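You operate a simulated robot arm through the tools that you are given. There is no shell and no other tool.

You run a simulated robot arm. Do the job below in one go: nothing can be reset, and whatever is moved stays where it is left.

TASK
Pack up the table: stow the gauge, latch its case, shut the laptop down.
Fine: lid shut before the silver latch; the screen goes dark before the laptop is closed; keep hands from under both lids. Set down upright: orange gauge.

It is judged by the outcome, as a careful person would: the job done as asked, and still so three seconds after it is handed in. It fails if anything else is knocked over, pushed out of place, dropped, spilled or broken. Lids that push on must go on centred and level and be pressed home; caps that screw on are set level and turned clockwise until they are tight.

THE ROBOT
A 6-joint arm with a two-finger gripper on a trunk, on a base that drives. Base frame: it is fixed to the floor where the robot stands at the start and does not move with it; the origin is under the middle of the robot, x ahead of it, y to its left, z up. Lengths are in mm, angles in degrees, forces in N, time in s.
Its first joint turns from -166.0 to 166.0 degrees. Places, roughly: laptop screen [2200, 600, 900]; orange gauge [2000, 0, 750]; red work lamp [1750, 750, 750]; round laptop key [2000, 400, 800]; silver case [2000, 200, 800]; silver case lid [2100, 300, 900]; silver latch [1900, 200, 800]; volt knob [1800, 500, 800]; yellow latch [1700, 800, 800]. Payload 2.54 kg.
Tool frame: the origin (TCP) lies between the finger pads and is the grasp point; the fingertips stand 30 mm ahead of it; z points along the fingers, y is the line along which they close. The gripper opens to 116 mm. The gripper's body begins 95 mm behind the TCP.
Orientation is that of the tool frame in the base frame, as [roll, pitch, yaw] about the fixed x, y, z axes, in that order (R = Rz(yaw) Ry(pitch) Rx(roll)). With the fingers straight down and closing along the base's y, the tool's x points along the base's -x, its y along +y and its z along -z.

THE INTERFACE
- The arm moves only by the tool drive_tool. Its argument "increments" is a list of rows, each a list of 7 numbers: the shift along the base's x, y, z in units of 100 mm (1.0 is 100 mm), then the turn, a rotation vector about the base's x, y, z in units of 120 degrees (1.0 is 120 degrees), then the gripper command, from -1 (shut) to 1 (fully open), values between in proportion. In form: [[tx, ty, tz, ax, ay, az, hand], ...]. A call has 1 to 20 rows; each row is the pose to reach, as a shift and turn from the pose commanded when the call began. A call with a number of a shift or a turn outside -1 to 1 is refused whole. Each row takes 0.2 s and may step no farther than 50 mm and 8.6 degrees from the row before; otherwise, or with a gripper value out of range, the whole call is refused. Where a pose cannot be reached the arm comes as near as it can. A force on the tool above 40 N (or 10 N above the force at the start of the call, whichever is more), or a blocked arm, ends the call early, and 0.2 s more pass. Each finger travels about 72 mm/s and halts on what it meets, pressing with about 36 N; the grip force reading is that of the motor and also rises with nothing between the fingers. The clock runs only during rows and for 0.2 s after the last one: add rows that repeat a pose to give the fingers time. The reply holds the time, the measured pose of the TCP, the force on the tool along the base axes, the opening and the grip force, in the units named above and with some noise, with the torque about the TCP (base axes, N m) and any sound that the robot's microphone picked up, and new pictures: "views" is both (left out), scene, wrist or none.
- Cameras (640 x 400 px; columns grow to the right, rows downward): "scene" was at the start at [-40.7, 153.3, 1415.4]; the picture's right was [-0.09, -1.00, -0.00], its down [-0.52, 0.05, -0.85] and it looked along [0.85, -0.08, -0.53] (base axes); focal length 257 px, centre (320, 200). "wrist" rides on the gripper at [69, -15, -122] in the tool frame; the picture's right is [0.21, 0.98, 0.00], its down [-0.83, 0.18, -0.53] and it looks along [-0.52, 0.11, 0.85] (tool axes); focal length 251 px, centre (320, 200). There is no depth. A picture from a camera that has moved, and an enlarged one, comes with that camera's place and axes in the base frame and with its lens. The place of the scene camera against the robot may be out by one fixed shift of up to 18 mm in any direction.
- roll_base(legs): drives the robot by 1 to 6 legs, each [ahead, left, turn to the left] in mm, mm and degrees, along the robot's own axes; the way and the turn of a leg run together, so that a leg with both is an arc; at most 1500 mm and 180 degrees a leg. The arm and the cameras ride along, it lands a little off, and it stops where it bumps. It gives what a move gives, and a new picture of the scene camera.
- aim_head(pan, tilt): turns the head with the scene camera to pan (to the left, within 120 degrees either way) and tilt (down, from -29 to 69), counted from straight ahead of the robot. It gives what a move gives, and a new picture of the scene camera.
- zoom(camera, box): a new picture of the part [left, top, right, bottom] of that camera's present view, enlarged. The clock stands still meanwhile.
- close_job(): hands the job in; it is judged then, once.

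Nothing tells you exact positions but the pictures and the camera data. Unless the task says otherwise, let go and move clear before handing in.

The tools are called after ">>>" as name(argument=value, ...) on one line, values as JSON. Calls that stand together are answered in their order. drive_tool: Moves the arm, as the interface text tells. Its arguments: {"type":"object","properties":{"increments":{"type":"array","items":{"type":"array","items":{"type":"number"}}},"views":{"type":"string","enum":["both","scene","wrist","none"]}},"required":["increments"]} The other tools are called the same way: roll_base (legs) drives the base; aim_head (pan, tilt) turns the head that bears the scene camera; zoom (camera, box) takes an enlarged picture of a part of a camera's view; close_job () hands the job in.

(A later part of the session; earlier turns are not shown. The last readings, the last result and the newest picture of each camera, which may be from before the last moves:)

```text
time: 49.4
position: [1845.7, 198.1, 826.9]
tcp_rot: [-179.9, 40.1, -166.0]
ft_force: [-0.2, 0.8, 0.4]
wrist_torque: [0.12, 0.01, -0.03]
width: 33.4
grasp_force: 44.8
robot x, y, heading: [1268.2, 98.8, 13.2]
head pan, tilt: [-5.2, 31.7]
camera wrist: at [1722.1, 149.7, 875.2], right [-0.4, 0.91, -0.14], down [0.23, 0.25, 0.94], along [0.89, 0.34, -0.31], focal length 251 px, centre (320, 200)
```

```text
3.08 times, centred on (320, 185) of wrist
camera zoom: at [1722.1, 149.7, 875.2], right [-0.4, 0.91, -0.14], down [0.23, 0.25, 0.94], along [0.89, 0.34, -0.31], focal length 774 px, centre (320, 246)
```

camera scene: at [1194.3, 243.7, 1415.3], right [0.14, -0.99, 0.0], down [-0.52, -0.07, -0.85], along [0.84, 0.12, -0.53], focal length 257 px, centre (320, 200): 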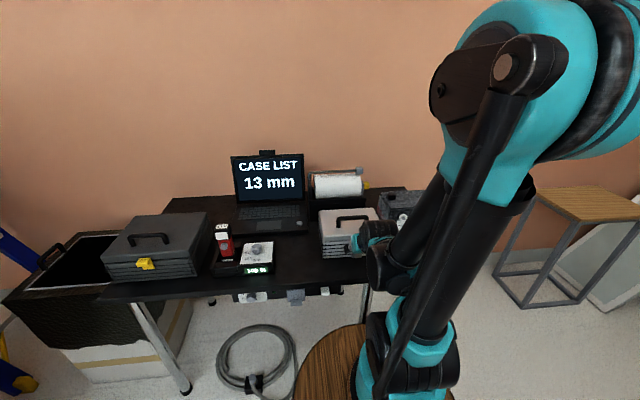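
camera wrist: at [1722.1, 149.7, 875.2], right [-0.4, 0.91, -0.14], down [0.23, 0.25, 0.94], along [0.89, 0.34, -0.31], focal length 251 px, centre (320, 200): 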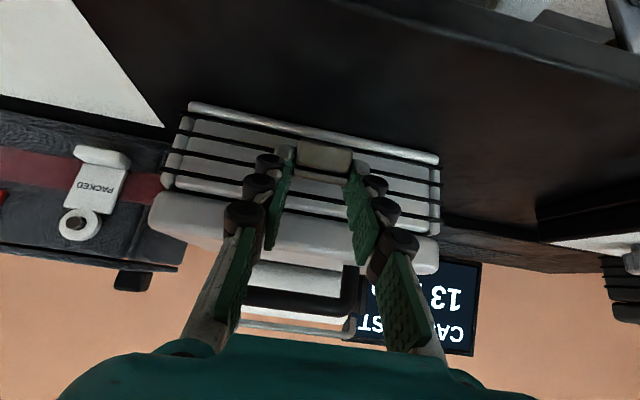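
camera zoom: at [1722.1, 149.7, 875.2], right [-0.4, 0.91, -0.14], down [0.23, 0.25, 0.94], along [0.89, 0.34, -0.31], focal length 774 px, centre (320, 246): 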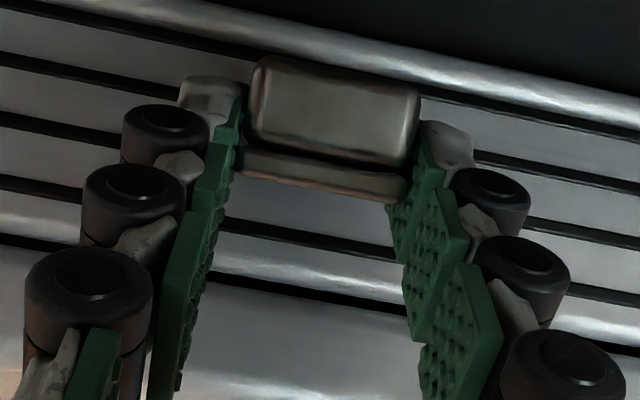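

The flap is gripped squarely with no side load. I'll swing hand and flap together upward about the hinge, 15° first.

>>> drive_tool(increments=[[0.015, 0.004, 0.031, -0.01, 0.0404, 0, -0.45], [0.032, 0.008, 0.061, -0.02, 0.081, 0, -0.45], [0.052, 0.013, 0.089, -0.03, 0.121, 0, -0.45], [0.052, 0.013, 0.089, -0.03, 0.121, 0, -0.45]], views="wrist")

>>> zoom(camera="wrist", box=[240, 120, 400, 250])

```text
time: 50.4
position: [1853.5, 199.4, 835.9]
tcp_rot: [-179.9, 25.3, -166.0]
ft_force: [24.1, 2.0, 20.0]
wrist_torque: [0.33, -1.59, -0.19]
width: 33.7
grasp_force: 45.4
robot x, y, heading: [1264.6, 102.5, 13.3]
head pan, tilt: [-5.2, 31.7]
camera wrist: at [1745.8, 155.7, 916.8], right [-0.42, 0.9, -0.09], down [0.46, 0.3, 0.84], along [0.78, 0.31, -0.54], focal length 251 px, centre (320, 200)
```

wrist: 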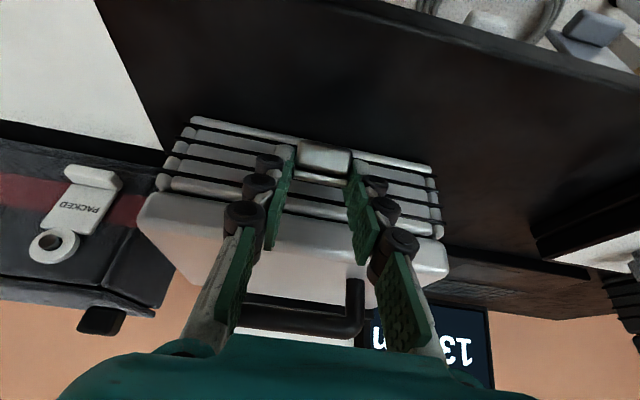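

```text
3.08 times, centred on (320, 185) of wrist
camera zoom: at [1745.8, 155.7, 916.8], right [-0.42, 0.9, -0.09], down [0.46, 0.3, 0.84], along [0.78, 0.31, -0.54], focal length 774 px, centre (320, 246)
```

zoom: 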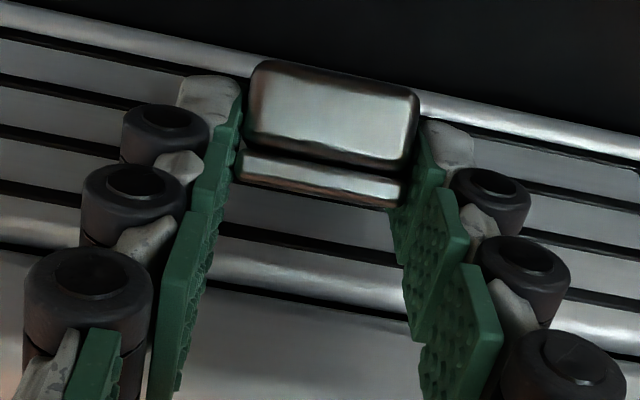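

The flap turned with the hand, but there's residual load pushing the hand forward and up, meaning the hinge lies lower and deeper than assumed. I'll shift by 2–3 mm in that direction and watch the load.

>>> drive_tool(increments=[[0.01, 0.0025, 0.01, 0, 0, 0, -0.45], [0.02, 0.005, 0.02, 0, 0, 0, -0.45], [0.02, 0.005, 0.02, 0, 0, 0, -0.45]], views="none")

```text
time: 51.2
position: [1853.1, 200.6, 837.1]
tcp_rot: [-180.0, 24.9, -165.9]
ft_force: [11.9, 3.0, -31.5]
wrist_torque: [-0.08, 0.7, -0.13]
width: 33.4
grasp_force: 44.6
robot x, y, heading: [1266.0, 100.8, 13.3]
head pan, tilt: [-5.2, 31.7]
```

The assembly is stiff: it needs about 1 mm less height and a little more forward. Correcting, which also refines my hinge estimate to about 13 mm lower.

>>> drive_tool(increments=[[0.01, 0.0025, -0.011, 0, 0, 0, -0.45], [0.01, 0.0025, -0.011, 0, 0, 0, -0.45]], views="none")

```text
time: 51.8
position: [1853.3, 199.4, 836.0]
tcp_rot: [180.0, 25.1, -166.0]
ft_force: [-15.8, -3.6, 6.8]
wrist_torque: [0.14, 0.36, -0.17]
width: 33.3
grasp_force: 45.2
robot x, y, heading: [1268.6, 99.3, 13.2]
head pan, tilt: [-5.2, 31.7]
```

Load is now small. Next I'll swing another 15° using the refined hinge position.

>>> drive_tool(increments=[[0.024, 0.006, 0.028, -0.01, 0.0404, 0, -0.45], [0.056, 0.014, 0.054, -0.02, 0.081, 0, -0.45], [0.091, 0.023, 0.076, -0.03, 0.121, 0, -0.45], [0.091, 0.023, 0.076, -0.03, 0.121, 0, -0.45]], views="wrist")

>>> zoom(camera="wrist", box=[240, 120, 400, 250])

```text
time: 52.8
position: [1864.4, 201.5, 844.4]
tcp_rot: [180.0, 10.2, -166.1]
ft_force: [-2.7, -3.5, 30.9]
wrist_torque: [0.05, -0.7, -0.18]
width: 33.3
grasp_force: 45.3
robot x, y, heading: [1265.6, 99.6, 13.3]
head pan, tilt: [-5.2, 31.7]
camera wrist: at [1780.6, 164.3, 951.8], right [-0.44, 0.9, -0.04], down [0.65, 0.35, 0.67], along [0.62, 0.27, -0.74], focal length 251 px, centre (320, 200)
```

wrist: 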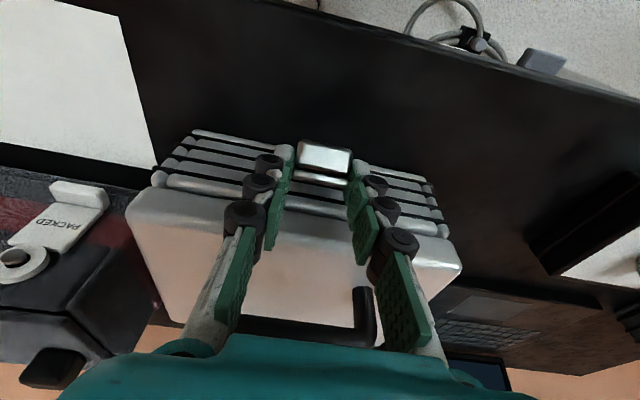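

```text
3.08 times, centred on (320, 185) of wrist
camera zoom: at [1780.6, 164.3, 951.8], right [-0.44, 0.9, -0.04], down [0.65, 0.35, 0.67], along [0.62, 0.27, -0.74], focal length 774 px, centre (320, 246)
```

zoom: 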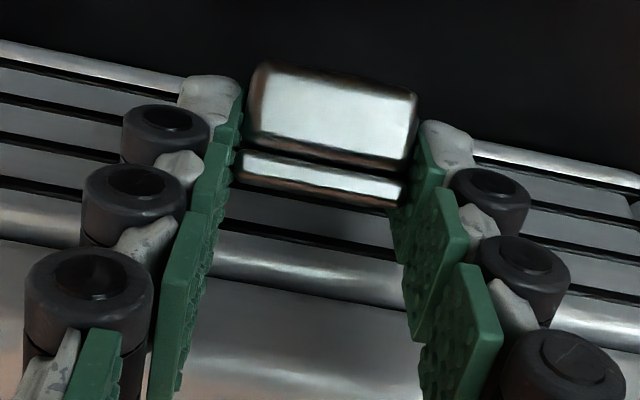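

The flap is now up around 40°. From here I can release, go round to the front, and push it home with closed fingers. Opening and lifting clear first.

>>> drive_tool(increments=[[0, 0, 0.01, 0, 0, 0, -0.3], [0, 0, 0.01, 0, 0, 0, -0.1], [0, 0, 0.01, 0, 0, 0, 0], [-0.1, -0.024, 0.3, 0, 0, 0, 0], [-0.25, -0.06, 0.7, 0, 0, 0, 0], [-0.5, -0.12, 0.8, 0.02, 0, 0, -0.4], [-0.5, -0.12, 0.8, 0, 0, 0, -0.8], [-0.5, -0.12, 0.8, 0, 0, 0, -1], [-0.5, -0.12, 0.8, 0, 0, 0, -1]], views="both")

>>> zoom(camera="scene", box=[305, 190, 405, 270])

>>> zoom(camera="wrist", box=[220, 100, 420, 260])

```text
time: 54.8
position: [1814.1, 190.1, 922.9]
tcp_rot: [-180.0, 10.3, -166.0]
ft_force: [0.1, 0.5, 0.3]
wrist_torque: [-0.01, 0.0, -0.03]
width: 0.0
grasp_force: 28.8
robot x, y, heading: [1266.0, 100.1, 13.4]
head pan, tilt: [-5.2, 31.7]
camera scene: at [1194.3, 243.7, 1415.3], right [0.14, -0.99, 0.0], down [-0.52, -0.07, -0.85], along [0.84, 0.12, -0.53], focal length 257 px, centre (320, 200)
camera wrist: at [1729.7, 152.4, 1031.8], right [-0.44, 0.9, -0.04], down [0.65, 0.35, 0.67], along [0.62, 0.27, -0.74], focal length 251 px, centre (320, 200)
```

scene: 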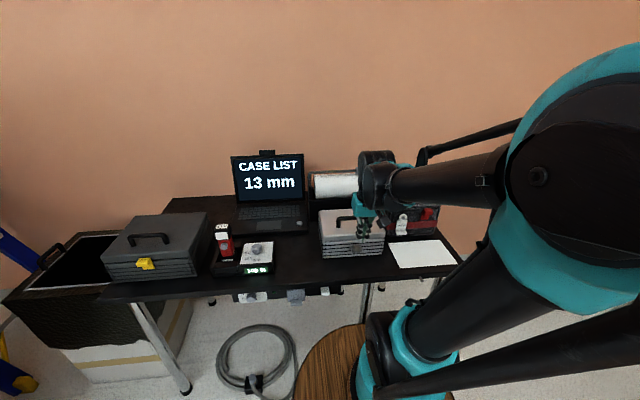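
wrist: 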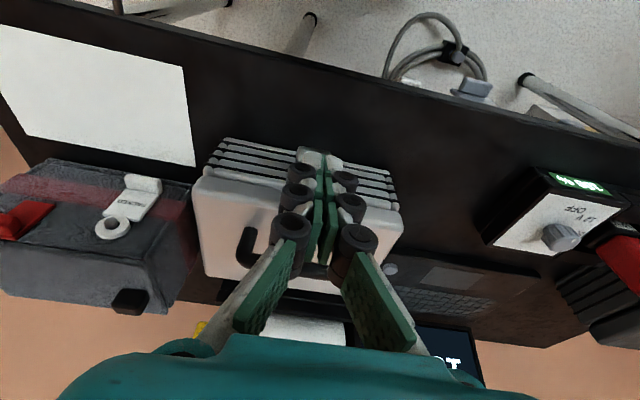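

```text
5.00 times, centred on (355, 230) of scene
camera zoom: at [1194.3, 243.7, 1415.3], right [0.14, -0.99, 0.0], down [-0.52, -0.07, -0.85], along [0.84, 0.12, -0.53], focal length 1283 px, centre (145, 50)
```

zoom: 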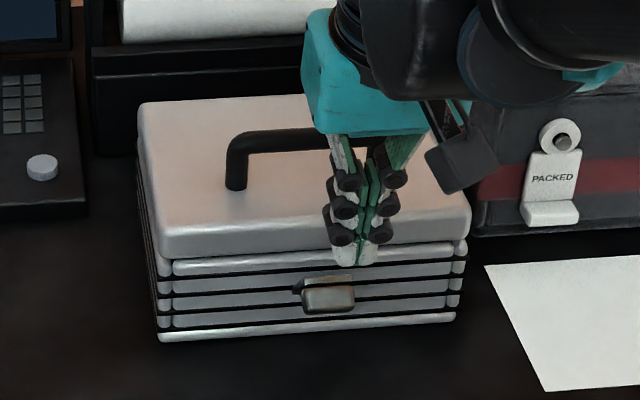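

```text
2.50 times, centred on (320, 180) of wrist
camera zoom: at [1729.7, 152.4, 1031.8], right [-0.44, 0.9, -0.04], down [0.65, 0.35, 0.67], along [0.62, 0.27, -0.74], focal length 629 px, centre (320, 250)
```

zoom: 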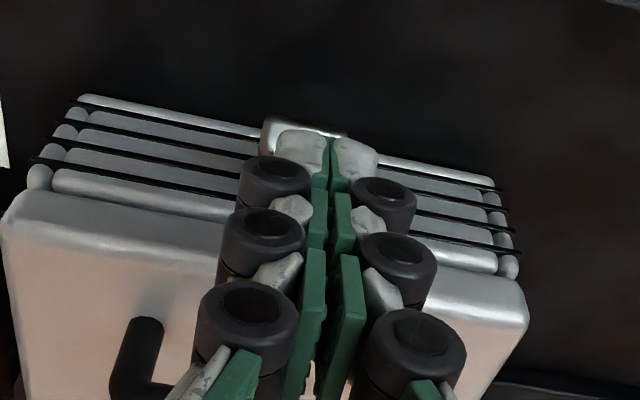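

The flap stands at about 40° with its lip toward me. I'll level the hand, come down in front of it, and push it forward slowly.

>>> drive_tool(increments=[[0, 0, -0.2, -0.01, 0.0404, 0, -1], [0, 0, -0.45, -0.02, 0.081, 0, -1], [0, 0, -0.7, -0.02, 0.081, 0, -1], [0, 0, -0.7, -0.02, 0.081, 0, -1]], views="wrist")

>>> drive_tool(increments=[[0.1, 0.024, 0, 0, 0, 0, -1], [0.15, 0.036, 0, 0, 0, 0, -1], [0.19, 0.048, 0, 0, 0, 0, -1], [0.19, 0.048, 0, 0, 0, 0, -1]], views="wrist")

>>> zoom(camera="wrist", box=[220, 100, 420, 260])

```text
time: 55.8
position: [1812.6, 190.7, 853.2]
tcp_rot: [179.9, 0.3, -165.9]
ft_force: [-0.3, 0.5, -0.1]
wrist_torque: [-0.01, -0.03, -0.03]
width: 0.2
grasp_force: 28.3
robot x, y, heading: [1263.2, 104.7, 13.0]
head pan, tilt: [-5.2, 31.7]
camera wrist: at [1749.4, 157.4, 975.9], right [-0.44, 0.9, 0.0], down [0.76, 0.38, 0.54], along [0.48, 0.24, -0.84], focal length 251 px, centre (320, 200)
```

wrist: 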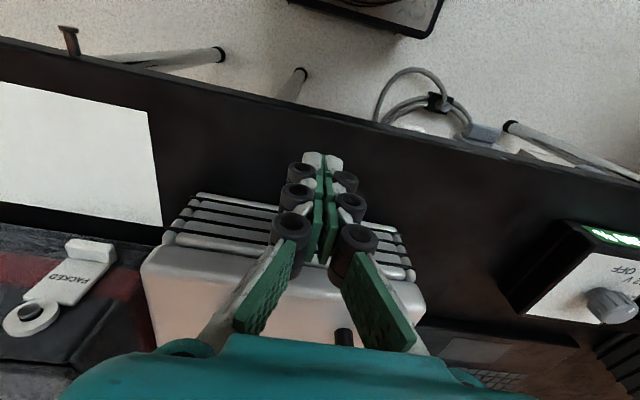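

```text
time: 56.8
position: [1831.6, 194.9, 854.1]
tcp_rot: [-180.0, 0.2, -166.1]
ft_force: [-0.5, 0.2, 0.5]
wrist_torque: [0.01, 0.03, -0.01]
width: 0.1
grasp_force: 28.5
robot x, y, heading: [1269.0, 101.1, 13.4]
head pan, tilt: [-5.2, 31.7]
camera wrist: at [1768.3, 161.5, 974.9], right [-0.44, 0.9, 0.0], down [0.76, 0.38, 0.54], along [0.48, 0.24, -0.84], focal length 251 px, centre (320, 200)
```

wrist: 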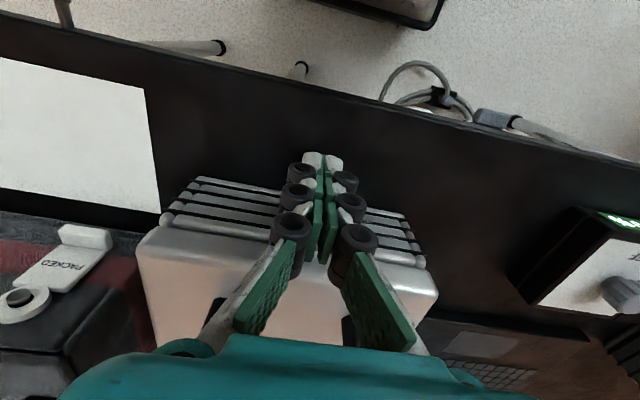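

```text
2.50 times, centred on (320, 180) of wrist
camera zoom: at [1768.3, 161.5, 974.9], right [-0.44, 0.9, 0.0], down [0.76, 0.38, 0.54], along [0.48, 0.24, -0.84], focal length 629 px, centre (320, 250)
```

zoom: 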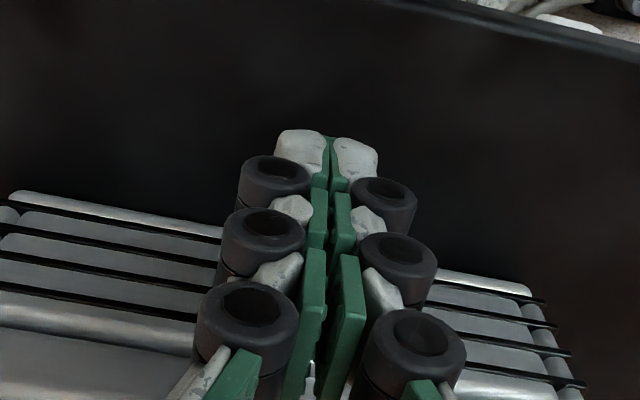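

No contact yet. I'll keep pushing forward in small steps, watching the force.

>>> drive_tool(increments=[[0.04, 0.01, 0, 0, 0, 0, -1], [0.08, 0.02, 0, 0, 0, 0, -1], [0.12, 0.03, 0, 0, 0, 0, -1], [0.16, 0.04, 0, 0, 0, 0, -1], [0.16, 0.04, 0, 0, 0, 0, -1]], views="scene")

>>> zoom(camera="scene", box=[305, 190, 405, 270])

```text
time: 57.8
position: [1843.6, 198.0, 852.7]
tcp_rot: [180.0, -0.3, -166.0]
ft_force: [-13.1, -2.5, 8.9]
wrist_torque: [-0.07, 0.25, 0.03]
width: 6.3
grasp_force: 28.8
robot x, y, heading: [1266.5, 102.9, 13.3]
head pan, tilt: [-5.2, 31.7]
stopped in row 4: the force on the tool passed its limit at 46 N (the readings are from after the stop); the commanded pose is now the measured one
camera scene: at [1193.2, 243.4, 1415.3], right [0.14, -0.99, 0.0], down [-0.52, -0.07, -0.85], along [0.84, 0.12, -0.52], focal length 257 px, centre (320, 200)
```

scene: 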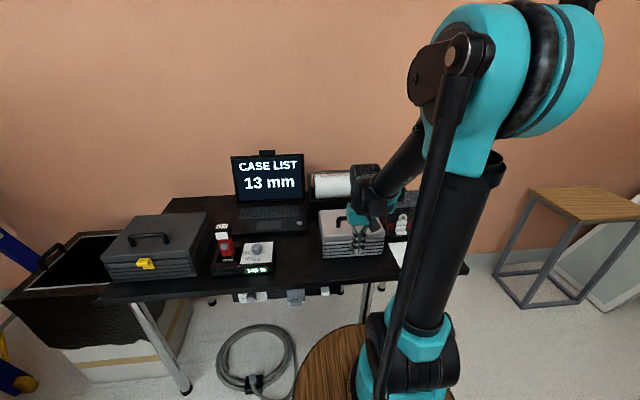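

```text
5.00 times, centred on (355, 230) of scene
camera zoom: at [1193.2, 243.4, 1415.3], right [0.14, -0.99, 0.0], down [-0.52, -0.07, -0.85], along [0.84, 0.12, -0.52], focal length 1283 px, centre (145, 50)
```

zoom: 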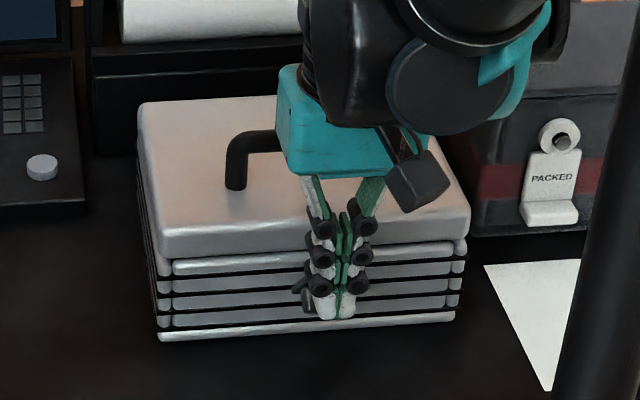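

Contact was made with a force spike, probably because I moved too fast for the damped hinge. The case hasn't shifted. I'll continue much more slowly.

>>> drive_tool(increments=[[0, 0, 0, 0, 0, 0, -1], [0.01, 0.0025, 0.005, 0, 0, 0, -1], [0.02, 0.005, 0.01, 0, 0, 0, -1], [0.03, 0.0075, 0.015, 0, 0, 0, -1], [0.04, 0.01, 0.02, 0, 0, 0, -1], [0.05, 0.0125, 0.025, 0, 0, 0, -1], [0.06, 0.015, 0.03, 0, 0, 0, -1]], views="both")

>>> zoom(camera="scene", box=[305, 190, 405, 270])

```text
time: 58.6
position: [1845.5, 197.8, 854.7]
tcp_rot: [-179.9, -0.5, -166.0]
ft_force: [-11.7, -2.5, 8.0]
wrist_torque: [-0.07, 0.22, 0.03]
width: 6.0
grasp_force: 29.0
robot x, y, heading: [1262.6, 102.3, 13.1]
head pan, tilt: [-5.2, 31.7]
stopped in row 4: the force on the tool passed its limit at 42 N (the readings are from after the stop); the commanded pose is now the measured one
camera scene: at [1193.1, 243.4, 1415.3], right [0.14, -0.99, 0.0], down [-0.52, -0.07, -0.85], along [0.84, 0.12, -0.52], focal length 257 px, centre (320, 200)
camera wrist: at [1782.3, 165.2, 976.9], right [-0.45, 0.9, 0.0], down [0.76, 0.38, 0.53], along [0.47, 0.24, -0.85], focal length 251 px, centre (320, 200)
```

scene: 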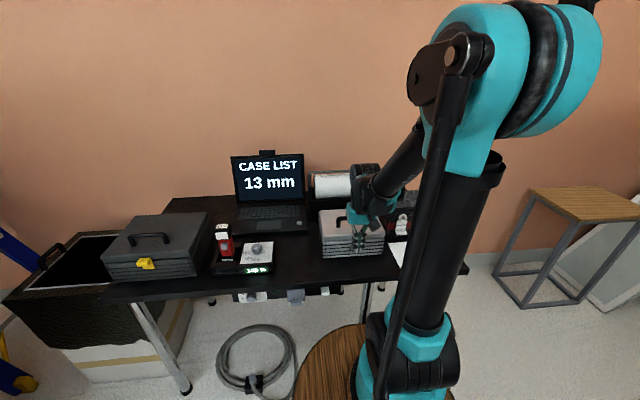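
wrist: 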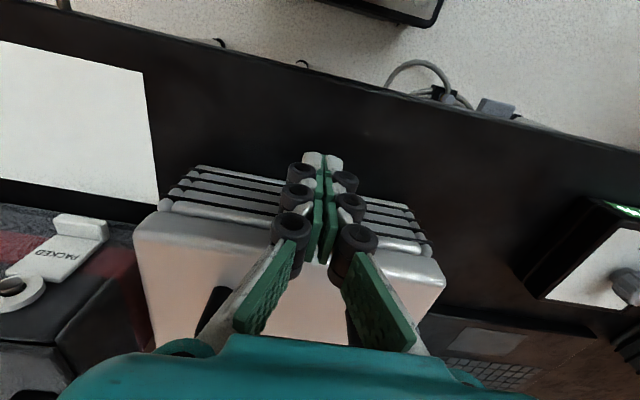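

```text
5.00 times, centred on (355, 230) of scene
camera zoom: at [1193.1, 243.4, 1415.3], right [0.14, -0.99, 0.0], down [-0.52, -0.07, -0.85], along [0.84, 0.12, -0.52], focal length 1283 px, centre (145, 50)
```

zoom: 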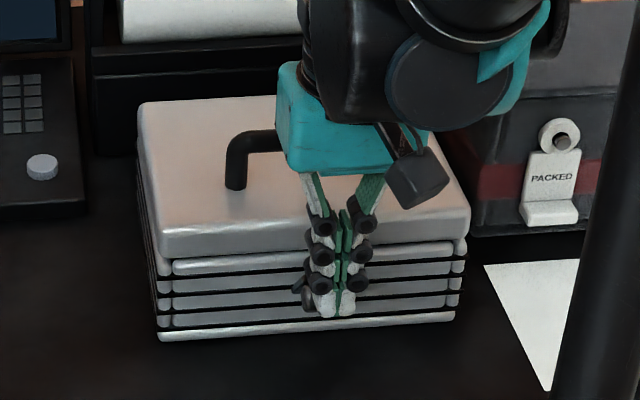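

A horizontal push has too short a lever on the stiff hinge. I'll back off and tilt the hand 45°, so the finger face pushes the lip up-and-forward along its arc with a longer lever.

>>> drive_tool(increments=[[-0.25, -0.062, 0, 0, 0, 0, -1], [-0.5, -0.124, 0, 0.015, -0.061, 0, -1], [-0.5, -0.124, 0, 0.03, -0.121, 0, -1], [-0.5, -0.124, -0.1, 0.0454, -0.182, 0, -1], [-0.5, -0.124, -0.2, 0.0605, -0.243, 0, -1], [-0.5, -0.124, -0.28, 0.0756, -0.303, 0, -1], [-0.5, -0.124, -0.28, 0.0907, -0.364, 0, -1], [-0.5, -0.124, -0.28, 0.0907, -0.364, 0, -1]], views="both")

>>> zoom(camera="wrist", box=[220, 100, 420, 260])

>>> zoom(camera="scene", box=[305, 190, 405, 270])

```text
time: 60.6
position: [1834.9, 194.0, 835.7]
tcp_rot: [-180.0, 44.6, -166.0]
ft_force: [-1.0, -0.3, 0.5]
wrist_torque: [-0.01, 0.02, -0.05]
width: 6.2
grasp_force: 28.4
robot x, y, heading: [1269.9, 98.3, 13.2]
head pan, tilt: [-5.2, 31.7]
stopped in row 8: the arm was blocked; the commanded pose is now the measured one
camera scene: at [1193.8, 243.5, 1415.3], right [0.14, -0.99, 0.0], down [-0.52, -0.07, -0.85], along [0.84, 0.12, -0.53], focal length 257 px, centre (320, 200)
camera wrist: at [1707.7, 145.5, 874.1], right [-0.38, 0.91, -0.15], down [0.16, 0.23, 0.96], along [0.91, 0.34, -0.23], focal length 251 px, centre (320, 200)
```

scene: 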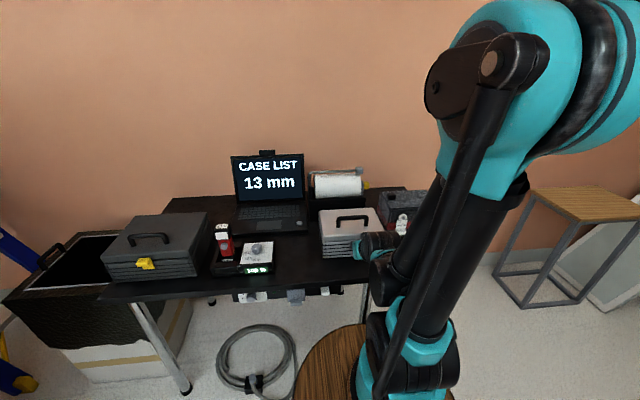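
wrist: 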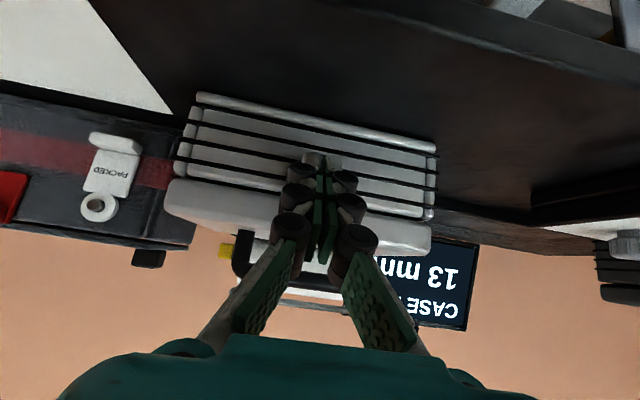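

```text
2.50 times, centred on (320, 180) of wrist
camera zoom: at [1707.7, 145.5, 874.1], right [-0.38, 0.91, -0.15], down [0.16, 0.23, 0.96], along [0.91, 0.34, -0.23], focal length 629 px, centre (320, 250)
```

zoom: 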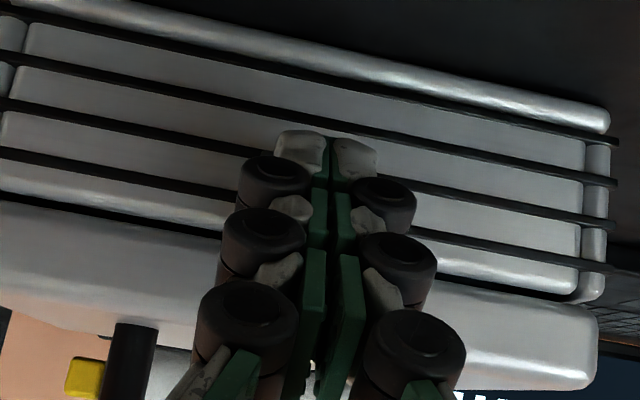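

```text
5.00 times, centred on (355, 230) of scene
camera zoom: at [1193.8, 243.5, 1415.3], right [0.14, -0.99, 0.0], down [-0.52, -0.07, -0.85], along [0.84, 0.12, -0.53], focal length 1283 px, centre (145, 50)
```

zoom: 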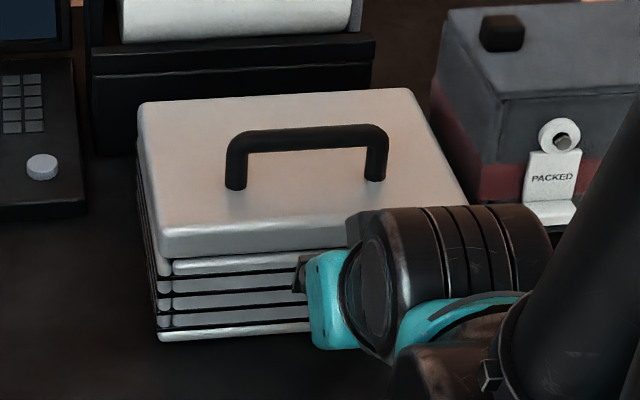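

The arm reached a limit at this tilt so near the body, and the fingertip may already be lifting the flap. I'll look closer before going on.

>>> zoom(camera="scene", box=[340, 225, 400, 265])

>>> zoom(camera="wrist", box=[270, 130, 370, 210])

```text
10.00 times, centred on (370, 245) of scene
camera zoom: at [1193.8, 243.5, 1415.3], right [0.14, -0.99, 0.0], down [-0.52, -0.07, -0.85], along [0.84, 0.12, -0.53], focal length 2566 px, centre (-180, -250)
```

zoom: 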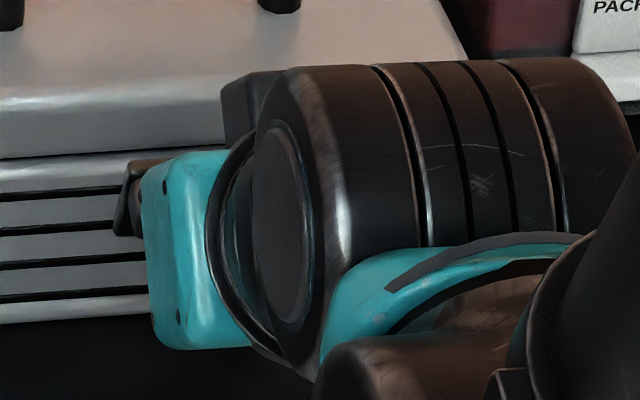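

```text
5.00 times, centred on (320, 170) of wrist
camera zoom: at [1707.7, 145.5, 874.1], right [-0.38, 0.91, -0.15], down [0.16, 0.23, 0.96], along [0.91, 0.34, -0.23], focal length 1257 px, centre (320, 350)
```

zoom: 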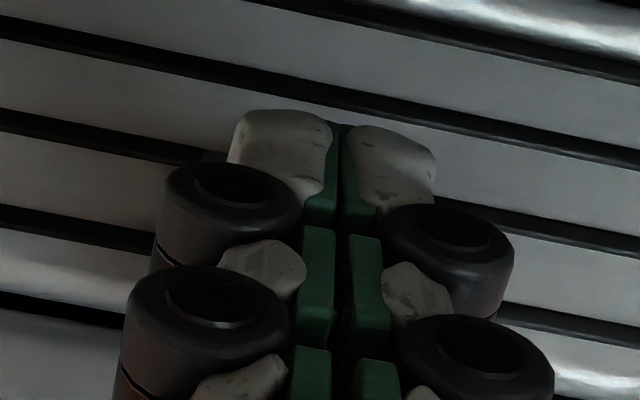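

The flap has indeed been lifted further by the tilting fingers. I'll continue gently up-and-forward.

>>> drive_tool(increments=[[0.01, 0.0025, 0.02, 0, 0, 0, -1], [0.025, 0.006, 0.04, 0, 0, 0, -1], [0.04, 0.01, 0.06, 0, 0, 0, -1], [0.06, 0.015, 0.08, 0, 0, 0, -1], [0.06, 0.015, 0.08, 0, 0, 0, -1]], views="both")

>>> zoom(camera="scene", box=[340, 225, 400, 265])

```text
time: 61.8
position: [1839.3, 195.5, 843.2]
tcp_rot: [180.0, 44.8, -165.9]
ft_force: [0.2, -0.2, -1.0]
wrist_torque: [0.04, 0.0, 0.01]
width: 0.1
grasp_force: 28.9
robot x, y, heading: [1266.9, 102.4, 13.2]
head pan, tilt: [-5.2, 31.7]
camera scene: at [1193.8, 243.5, 1415.3], right [0.14, -0.99, 0.0], down [-0.52, -0.07, -0.85], along [0.84, 0.12, -0.53], focal length 257 px, centre (320, 200)
camera wrist: at [1712.1, 146.9, 881.8], right [-0.38, 0.91, -0.15], down [0.16, 0.23, 0.96], along [0.91, 0.34, -0.23], focal length 251 px, centre (320, 200)
```

scene: 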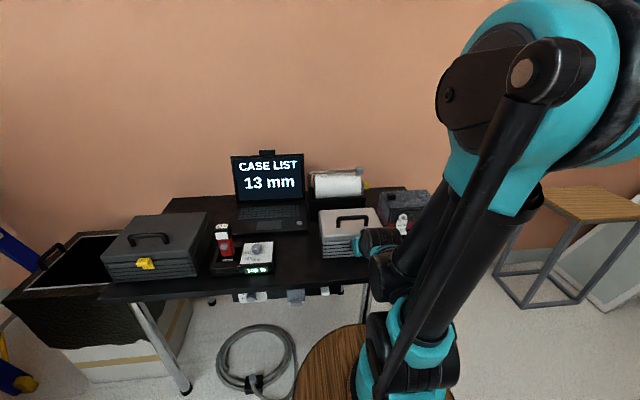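
wrist: 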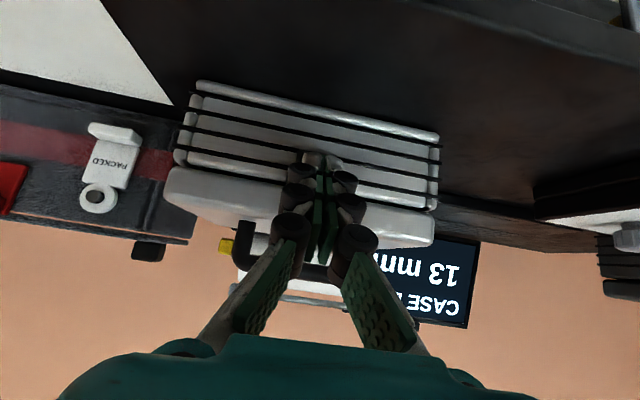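

```text
10.00 times, centred on (370, 245) of scene
camera zoom: at [1193.8, 243.5, 1415.3], right [0.14, -0.99, 0.0], down [-0.52, -0.07, -0.85], along [0.84, 0.12, -0.53], focal length 2566 px, centre (-180, -250)
```

zoom: 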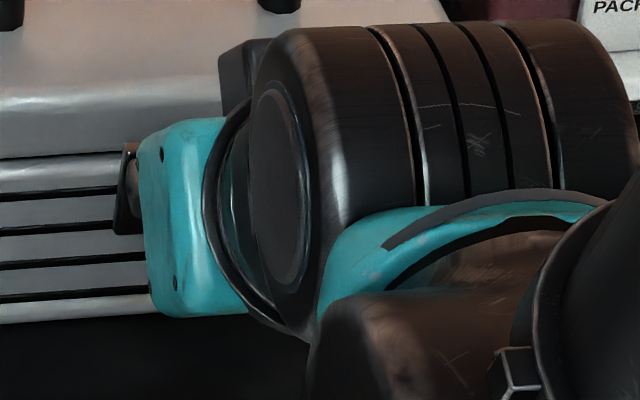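

The flap is nearly upright now. I'll untilt the hand away from the case to see its state.

>>> drive_tool(increments=[[-0.03, -0.007, 0, -0.015, 0.061, 0, -1], [-0.06, -0.015, 0, -0.03, 0.121, 0, -1], [-0.1, -0.025, 0.05, -0.0454, 0.182, 0, -1], [-0.15, -0.037, 0.15, -0.0605, 0.243, 0, -1], [-0.2, -0.05, 0.3, -0.0756, 0.303, 0, -1], [-0.25, -0.062, 0.4, -0.0907, 0.364, 0, -1], [-0.25, -0.062, 0.4, -0.0907, 0.364, 0, -1]], views="both")

>>> zoom(camera="scene", box=[320, 220, 390, 265])

>>> zoom(camera="wrist", box=[220, 100, 420, 260])

```text
time: 63.4
position: [1815.9, 190.6, 884.0]
tcp_rot: [-179.9, -0.4, -166.1]
ft_force: [0.5, 0.0, 0.3]
wrist_torque: [0.0, 0.03, -0.02]
width: 0.0
grasp_force: 28.4
robot x, y, heading: [1262.1, 104.9, 13.2]
head pan, tilt: [-5.2, 31.7]
camera scene: at [1193.8, 243.5, 1415.3], right [0.14, -0.99, 0.0], down [-0.52, -0.07, -0.85], along [0.84, 0.12, -0.53], focal length 257 px, centre (320, 200)
camera wrist: at [1753.1, 157.3, 1006.1], right [-0.44, 0.9, 0.0], down [0.76, 0.38, 0.53], along [0.47, 0.24, -0.85], focal length 251 px, centre (320, 200)
```

scene: 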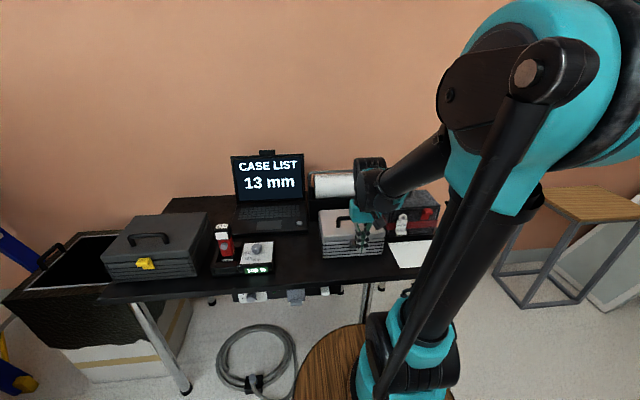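
wrist: 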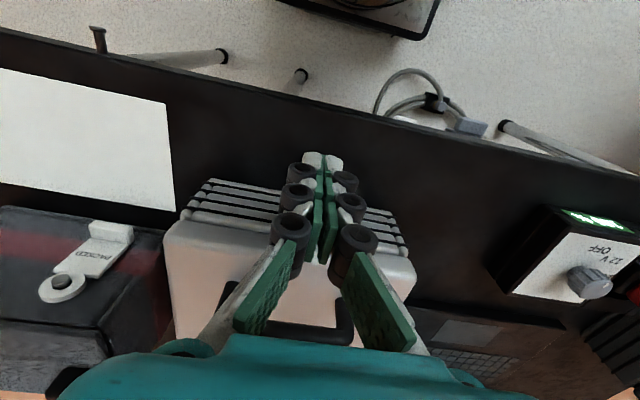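

```text
8.89 times, centred on (355, 242) of scene
camera zoom: at [1193.8, 243.5, 1415.3], right [0.14, -0.99, 0.0], down [-0.52, -0.07, -0.85], along [0.84, 0.12, -0.53], focal length 2281 px, centre (9, -178)
```

zoom: 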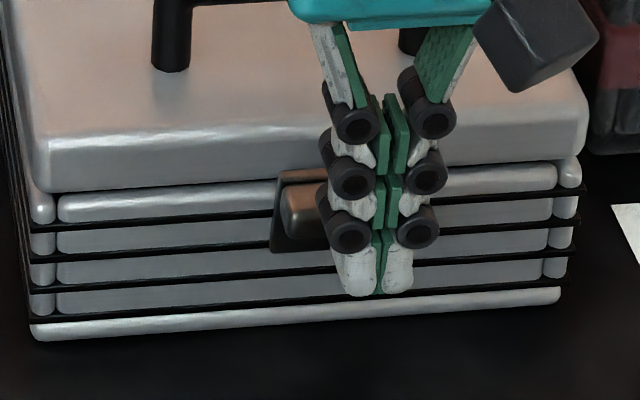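

```text
2.50 times, centred on (320, 180) of wrist
camera zoom: at [1753.1, 157.3, 1006.1], right [-0.44, 0.9, 0.0], down [0.76, 0.38, 0.53], along [0.47, 0.24, -0.85], focal length 629 px, centre (320, 250)
```

zoom: 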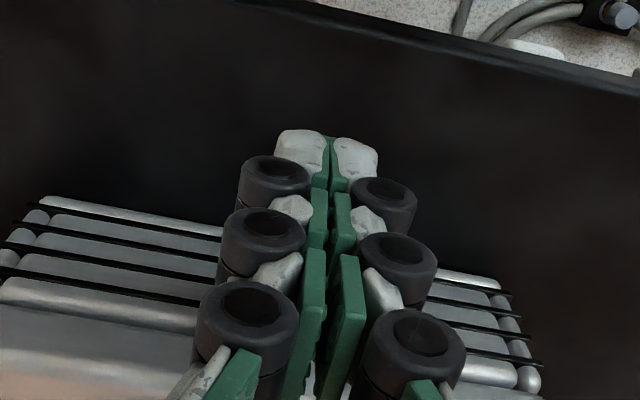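

The flap now stands upright against the case front with its lip outward. I'll press it home from the front with a light push.

>>> drive_tool(increments=[[0, 0, -0.15, 0, 0, 0, -1], [0, 0, -0.27, 0, 0, 0, -1], [0.12, 0.03, -0.27, 0, 0, 0, -1], [0.22, 0.055, -0.27, 0, 0, 0, -1], [0.26, 0.065, -0.27, 0, 0, 0, -1], [0.3, 0.074, -0.27, 0, 0, 0, -1], [0.34, 0.084, -0.27, 0, 0, 0, -1], [0.38, 0.094, -0.27, 0, 0, 0, -1], [0.42, 0.104, -0.27, 0, 0, 0, -1], [0.46, 0.114, -0.27, 0, 0, 0, -1]], views="both")

>>> zoom(camera="scene", box=[320, 220, 390, 265])

```text
time: 65.6
position: [1861.4, 199.2, 856.5]
tcp_rot: [180.0, -0.2, -166.0]
ft_force: [-5.7, -0.2, -0.1]
wrist_torque: [-0.04, 0.09, -0.01]
width: 6.3
grasp_force: 28.7
robot x, y, heading: [1266.3, 99.4, 13.4]
head pan, tilt: [-5.2, 31.7]
camera scene: at [1193.7, 243.5, 1415.3], right [0.14, -0.99, 0.0], down [-0.52, -0.07, -0.85], along [0.84, 0.12, -0.53], focal length 257 px, centre (320, 200)
camera wrist: at [1797.4, 168.0, 979.1], right [-0.44, 0.9, 0.0], down [0.76, 0.38, 0.53], along [0.47, 0.24, -0.85], focal length 251 px, centre (320, 200)
```

scene: 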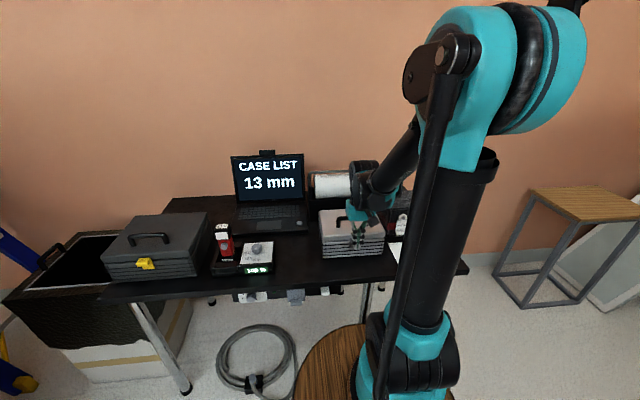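
wrist: 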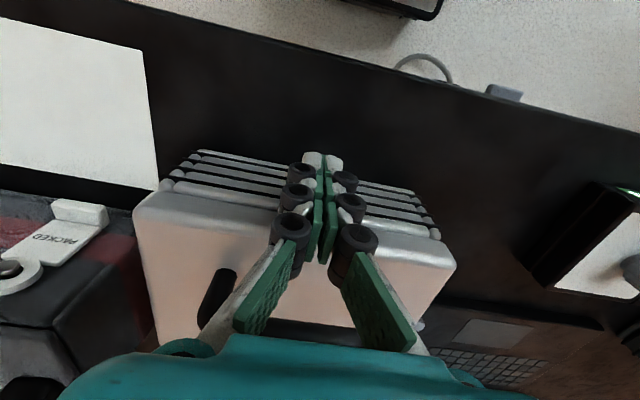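

```text
8.89 times, centred on (355, 242) of scene
camera zoom: at [1193.7, 243.5, 1415.3], right [0.14, -0.99, 0.0], down [-0.52, -0.07, -0.85], along [0.84, 0.12, -0.53], focal length 2281 px, centre (9, -178)
```

zoom: 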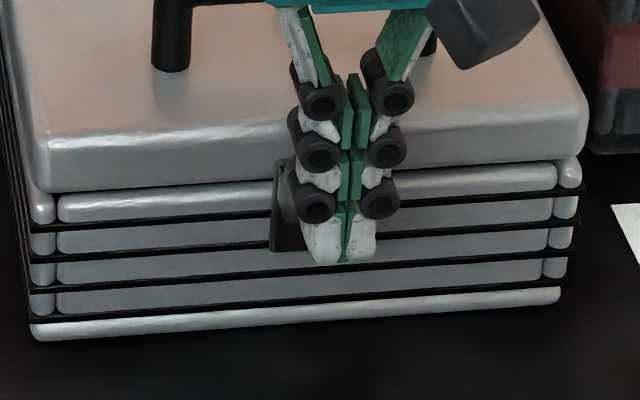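

Light contact (about 6 N). I'll push a few more millimetres until firm resistance.

>>> drive_tool(increments=[[0.02, 0.005, 0, 0, 0, 0, -1], [0.04, 0.01, 0, 0, 0, 0, -1], [0.06, 0.015, 0, 0, 0, 0, -1], [0.08, 0.02, 0, 0, 0, 0, -1], [0.1, 0.025, 0, 0, 0, 0, -1]], views="scene")

>>> zoom(camera="scene", box=[320, 220, 390, 265])

```text
time: 66.3
position: [1860.6, 200.5, 855.6]
tcp_rot: [-180.0, -0.7, -166.0]
ft_force: [-9.1, -2.0, -1.9]
wrist_torque: [-0.05, 0.17, -0.02]
width: 5.8
grasp_force: 28.9
robot x, y, heading: [1262.4, 99.7, 13.3]
head pan, tilt: [-5.2, 31.7]
stopped in row 3: the force on the tool passed its limit at 44 N (the readings are from after the stop); the commanded pose is now the measured one
camera scene: at [1193.1, 243.5, 1415.3], right [0.14, -0.99, 0.0], down [-0.52, -0.07, -0.85], along [0.84, 0.12, -0.53], focal length 257 px, centre (320, 200)
```

scene: 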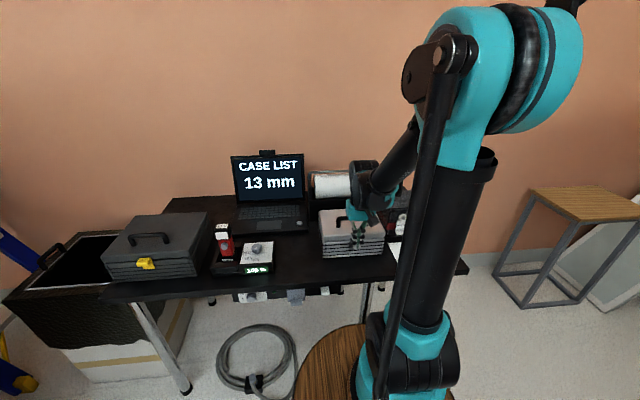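

```text
8.89 times, centred on (355, 242) of scene
camera zoom: at [1193.1, 243.5, 1415.3], right [0.14, -0.99, 0.0], down [-0.52, -0.07, -0.85], along [0.84, 0.12, -0.53], focal length 2281 px, centre (9, -178)
```

zoom: 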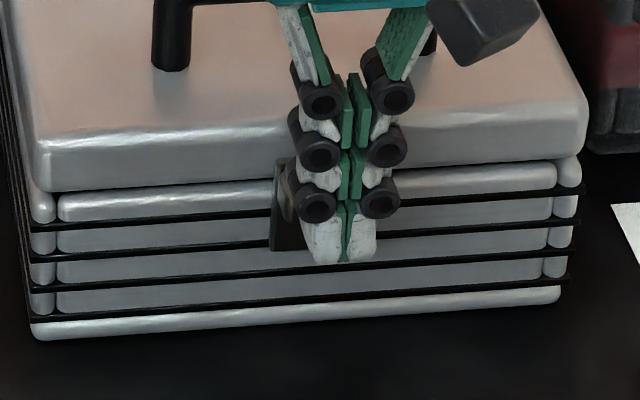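

Firm resistance: the latch seems home. I'll back away and inspect it.

>>> drive_tool(increments=[[-0.2, -0.05, 0, 0, 0, 0, -1], [-0.5, -0.12, 0.1, 0, 0, 0, -1], [-0.5, -0.12, 0.5, 0, 0, 0, -1], [-0.5, -0.3, 0.8, 0, 0, 0, -1], [-0.5, -0.7, 1, 0, 0, 0, -1], [-0.5, -1, 1, 0, 0, 0, -1], [-0.5, -1, 1, 0, 0, 0, -1]], views="both")

>>> zoom(camera="scene", box=[320, 220, 390, 265])

>>> zoom(camera="wrist", box=[320, 80, 480, 210])

```text
time: 67.9
position: [1811.5, 102.1, 955.8]
tcp_rot: [179.9, -0.5, -166.1]
ft_force: [-0.2, -0.1, -0.4]
wrist_torque: [-0.03, 0.04, 0.0]
width: 0.0
grasp_force: 29.0
robot x, y, heading: [1264.6, 99.4, 13.3]
head pan, tilt: [-5.2, 31.7]
camera scene: at [1193.4, 243.5, 1415.3], right [0.14, -0.99, 0.0], down [-0.52, -0.07, -0.85], along [0.84, 0.12, -0.53], focal length 257 px, centre (320, 200)
camera wrist: at [1749.7, 69.4, 1078.4], right [-0.44, 0.9, 0.0], down [0.76, 0.38, 0.53], along [0.47, 0.24, -0.85], focal length 251 px, centre (320, 200)
```

scene: 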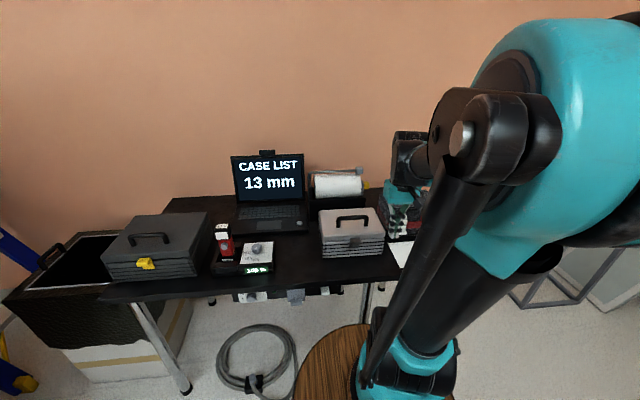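
wrist: 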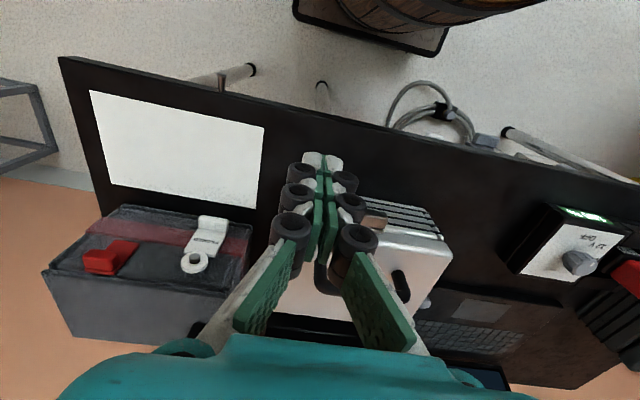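

```text
8.89 times, centred on (355, 242) of scene
camera zoom: at [1193.4, 243.5, 1415.3], right [0.14, -0.99, 0.0], down [-0.52, -0.07, -0.85], along [0.84, 0.12, -0.53], focal length 2281 px, centre (9, -178)
```

zoom: 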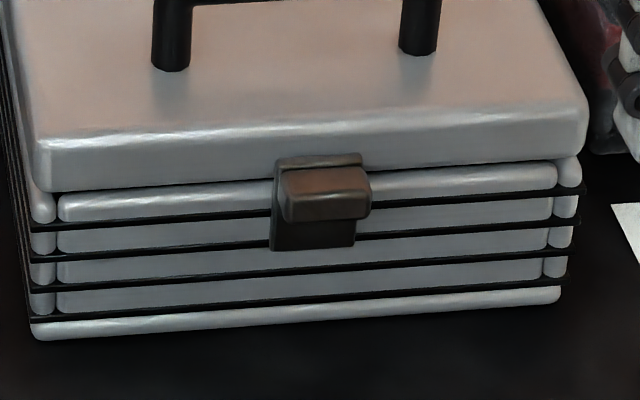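

```text
3.08 times, centred on (400, 145) of wrist
camera zoom: at [1749.7, 69.4, 1078.4], right [-0.44, 0.9, 0.0], down [0.76, 0.38, 0.53], along [0.47, 0.24, -0.85], focal length 774 px, centre (74, 369)
```

zoom: 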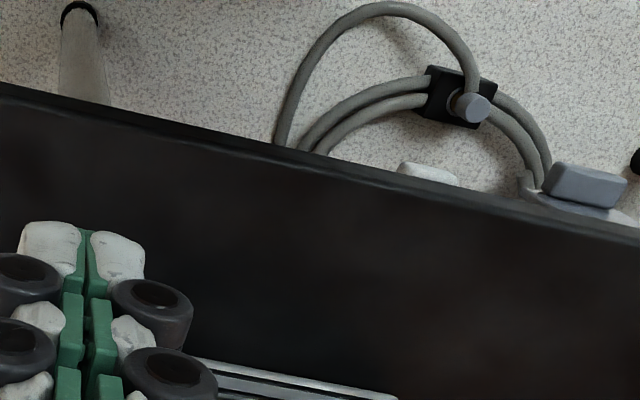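

The silver latch is now closed just like the yellow one. Next is the laptop's round power key, near (2035, 430, 772). I'll carry the closed hand over there, high above the case.

>>> drive_tool(increments=[[0, 0.1, 0.4, 0, 0, 0, -1], [0.1, 0.4, 0.6, 0, 0, 0, -1], [0.3, 0.8, 0.6, 0, 0, 0, -1], [0.5, 1, 0.6, 0, 0, 0, -1], [0.5, 1, 0.6, 0, 0, 0, -1]], views="none")

>>> drive_tool(increments=[[0.2, 0.4, 0, 0, 0, 0, -1], [0.4, 0.8, 0, 0, 0, 0, -1], [0.6, 1, 0, 0, 0, 0, -1], [0.6, 1, 0, 0, 0, 0, -1]], views="none")

>>> drive_tool(increments=[[0.2, 0.4, 0, 0, 0, 0, -1], [0.4, 0.8, 0, 0, 0, 0, -1], [0.5, 1, 0, 0, 0, 0, -1], [0.5, 1, 0, 0, 0, 0, -1]], views="both")

>>> zoom(camera="wrist", box=[240, 60, 440, 220])

```text
time: 69.1
position: [1860.3, 201.2, 1014.4]
tcp_rot: [-179.9, -0.6, -166.0]
ft_force: [0.0, 0.1, -0.5]
wrist_torque: [-0.02, 0.0, -0.01]
width: 0.0
grasp_force: 28.9
robot x, y, heading: [1263.7, 102.4, 13.4]
head pan, tilt: [-5.2, 31.7]
```

```text
time: 70.1
position: [1921.1, 300.9, 1015.6]
tcp_rot: [-180.0, -0.6, -166.0]
ft_force: [0.7, -0.1, -0.3]
wrist_torque: [0.03, 0.01, -0.02]
width: 0.0
grasp_force: 28.3
robot x, y, heading: [1262.3, 101.4, 13.0]
head pan, tilt: [-5.2, 31.7]
```

```text
time: 71.1
position: [1972.3, 401.3, 1016.2]
tcp_rot: [179.9, -0.6, -166.0]
ft_force: [-0.1, 0.5, 0.0]
wrist_torque: [-0.02, 0.0, 0.0]
width: 0.0
grasp_force: 28.1
robot x, y, heading: [1266.6, 97.6, 13.0]
head pan, tilt: [-5.2, 31.7]
camera scene: at [1193.4, 243.5, 1415.3], right [0.14, -0.99, 0.0], down [-0.52, -0.07, -0.85], along [0.84, 0.12, -0.53], focal length 257 px, centre (320, 200)
camera wrist: at [1909.8, 369.2, 1138.9], right [-0.44, 0.9, 0.0], down [0.76, 0.38, 0.52], along [0.47, 0.24, -0.85], focal length 251 px, centre (320, 200)
```

scene: 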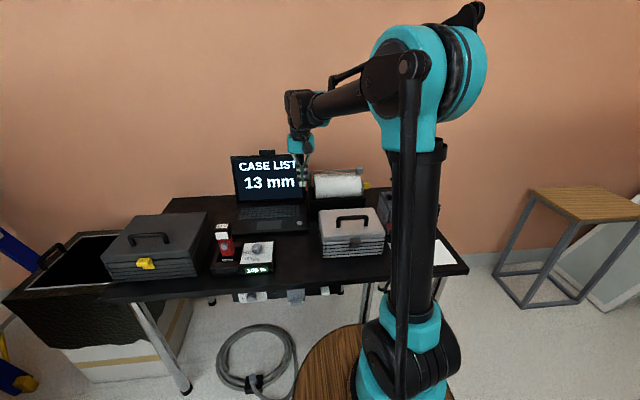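
wrist: 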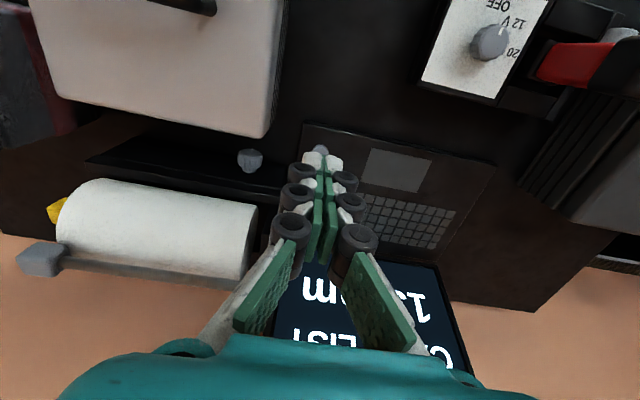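

```text
2.50 times, centred on (340, 140) of wrist
camera zoom: at [1909.8, 369.2, 1138.9], right [-0.44, 0.9, 0.0], down [0.76, 0.38, 0.52], along [0.47, 0.24, -0.85], focal length 629 px, centre (270, 350)
```

zoom: 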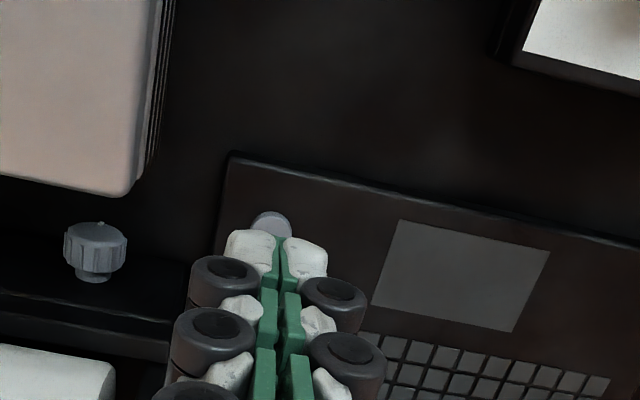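

I see the round key at the laptop's front right, partly hidden by the fingertips. I'll shift sideways and lower for a clear fix on it.

>>> drive_tool(increments=[[0.2, 0.3, -0.3, 0, 0, 0, -1], [0.3, 0.75, -0.5, 0, 0, 0, -1], [0.3, 0.8, -0.9, 0, 0, 0, -1], [0.3, 0.8, -0.9, 0, 0, 0, -1]], views="wrist")

>>> zoom(camera="wrist", box=[200, 60, 400, 220])

```text
refused: row 2 steps farther than a row can; nothing moved
```

```text
2.50 times, centred on (300, 140) of wrist
camera zoom: at [1909.8, 369.2, 1138.9], right [-0.44, 0.9, 0.0], down [0.76, 0.38, 0.52], along [0.47, 0.24, -0.85], focal length 629 px, centre (370, 350)
```

zoom: 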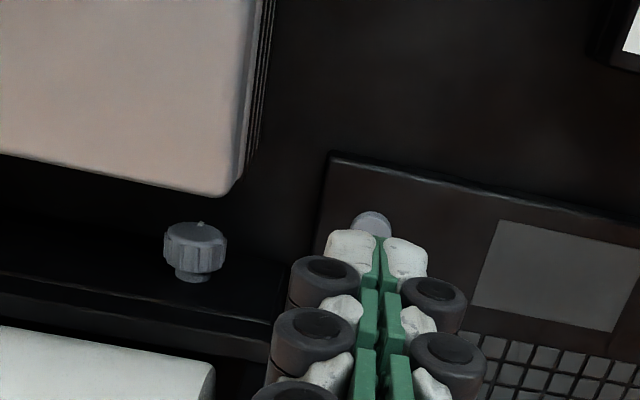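

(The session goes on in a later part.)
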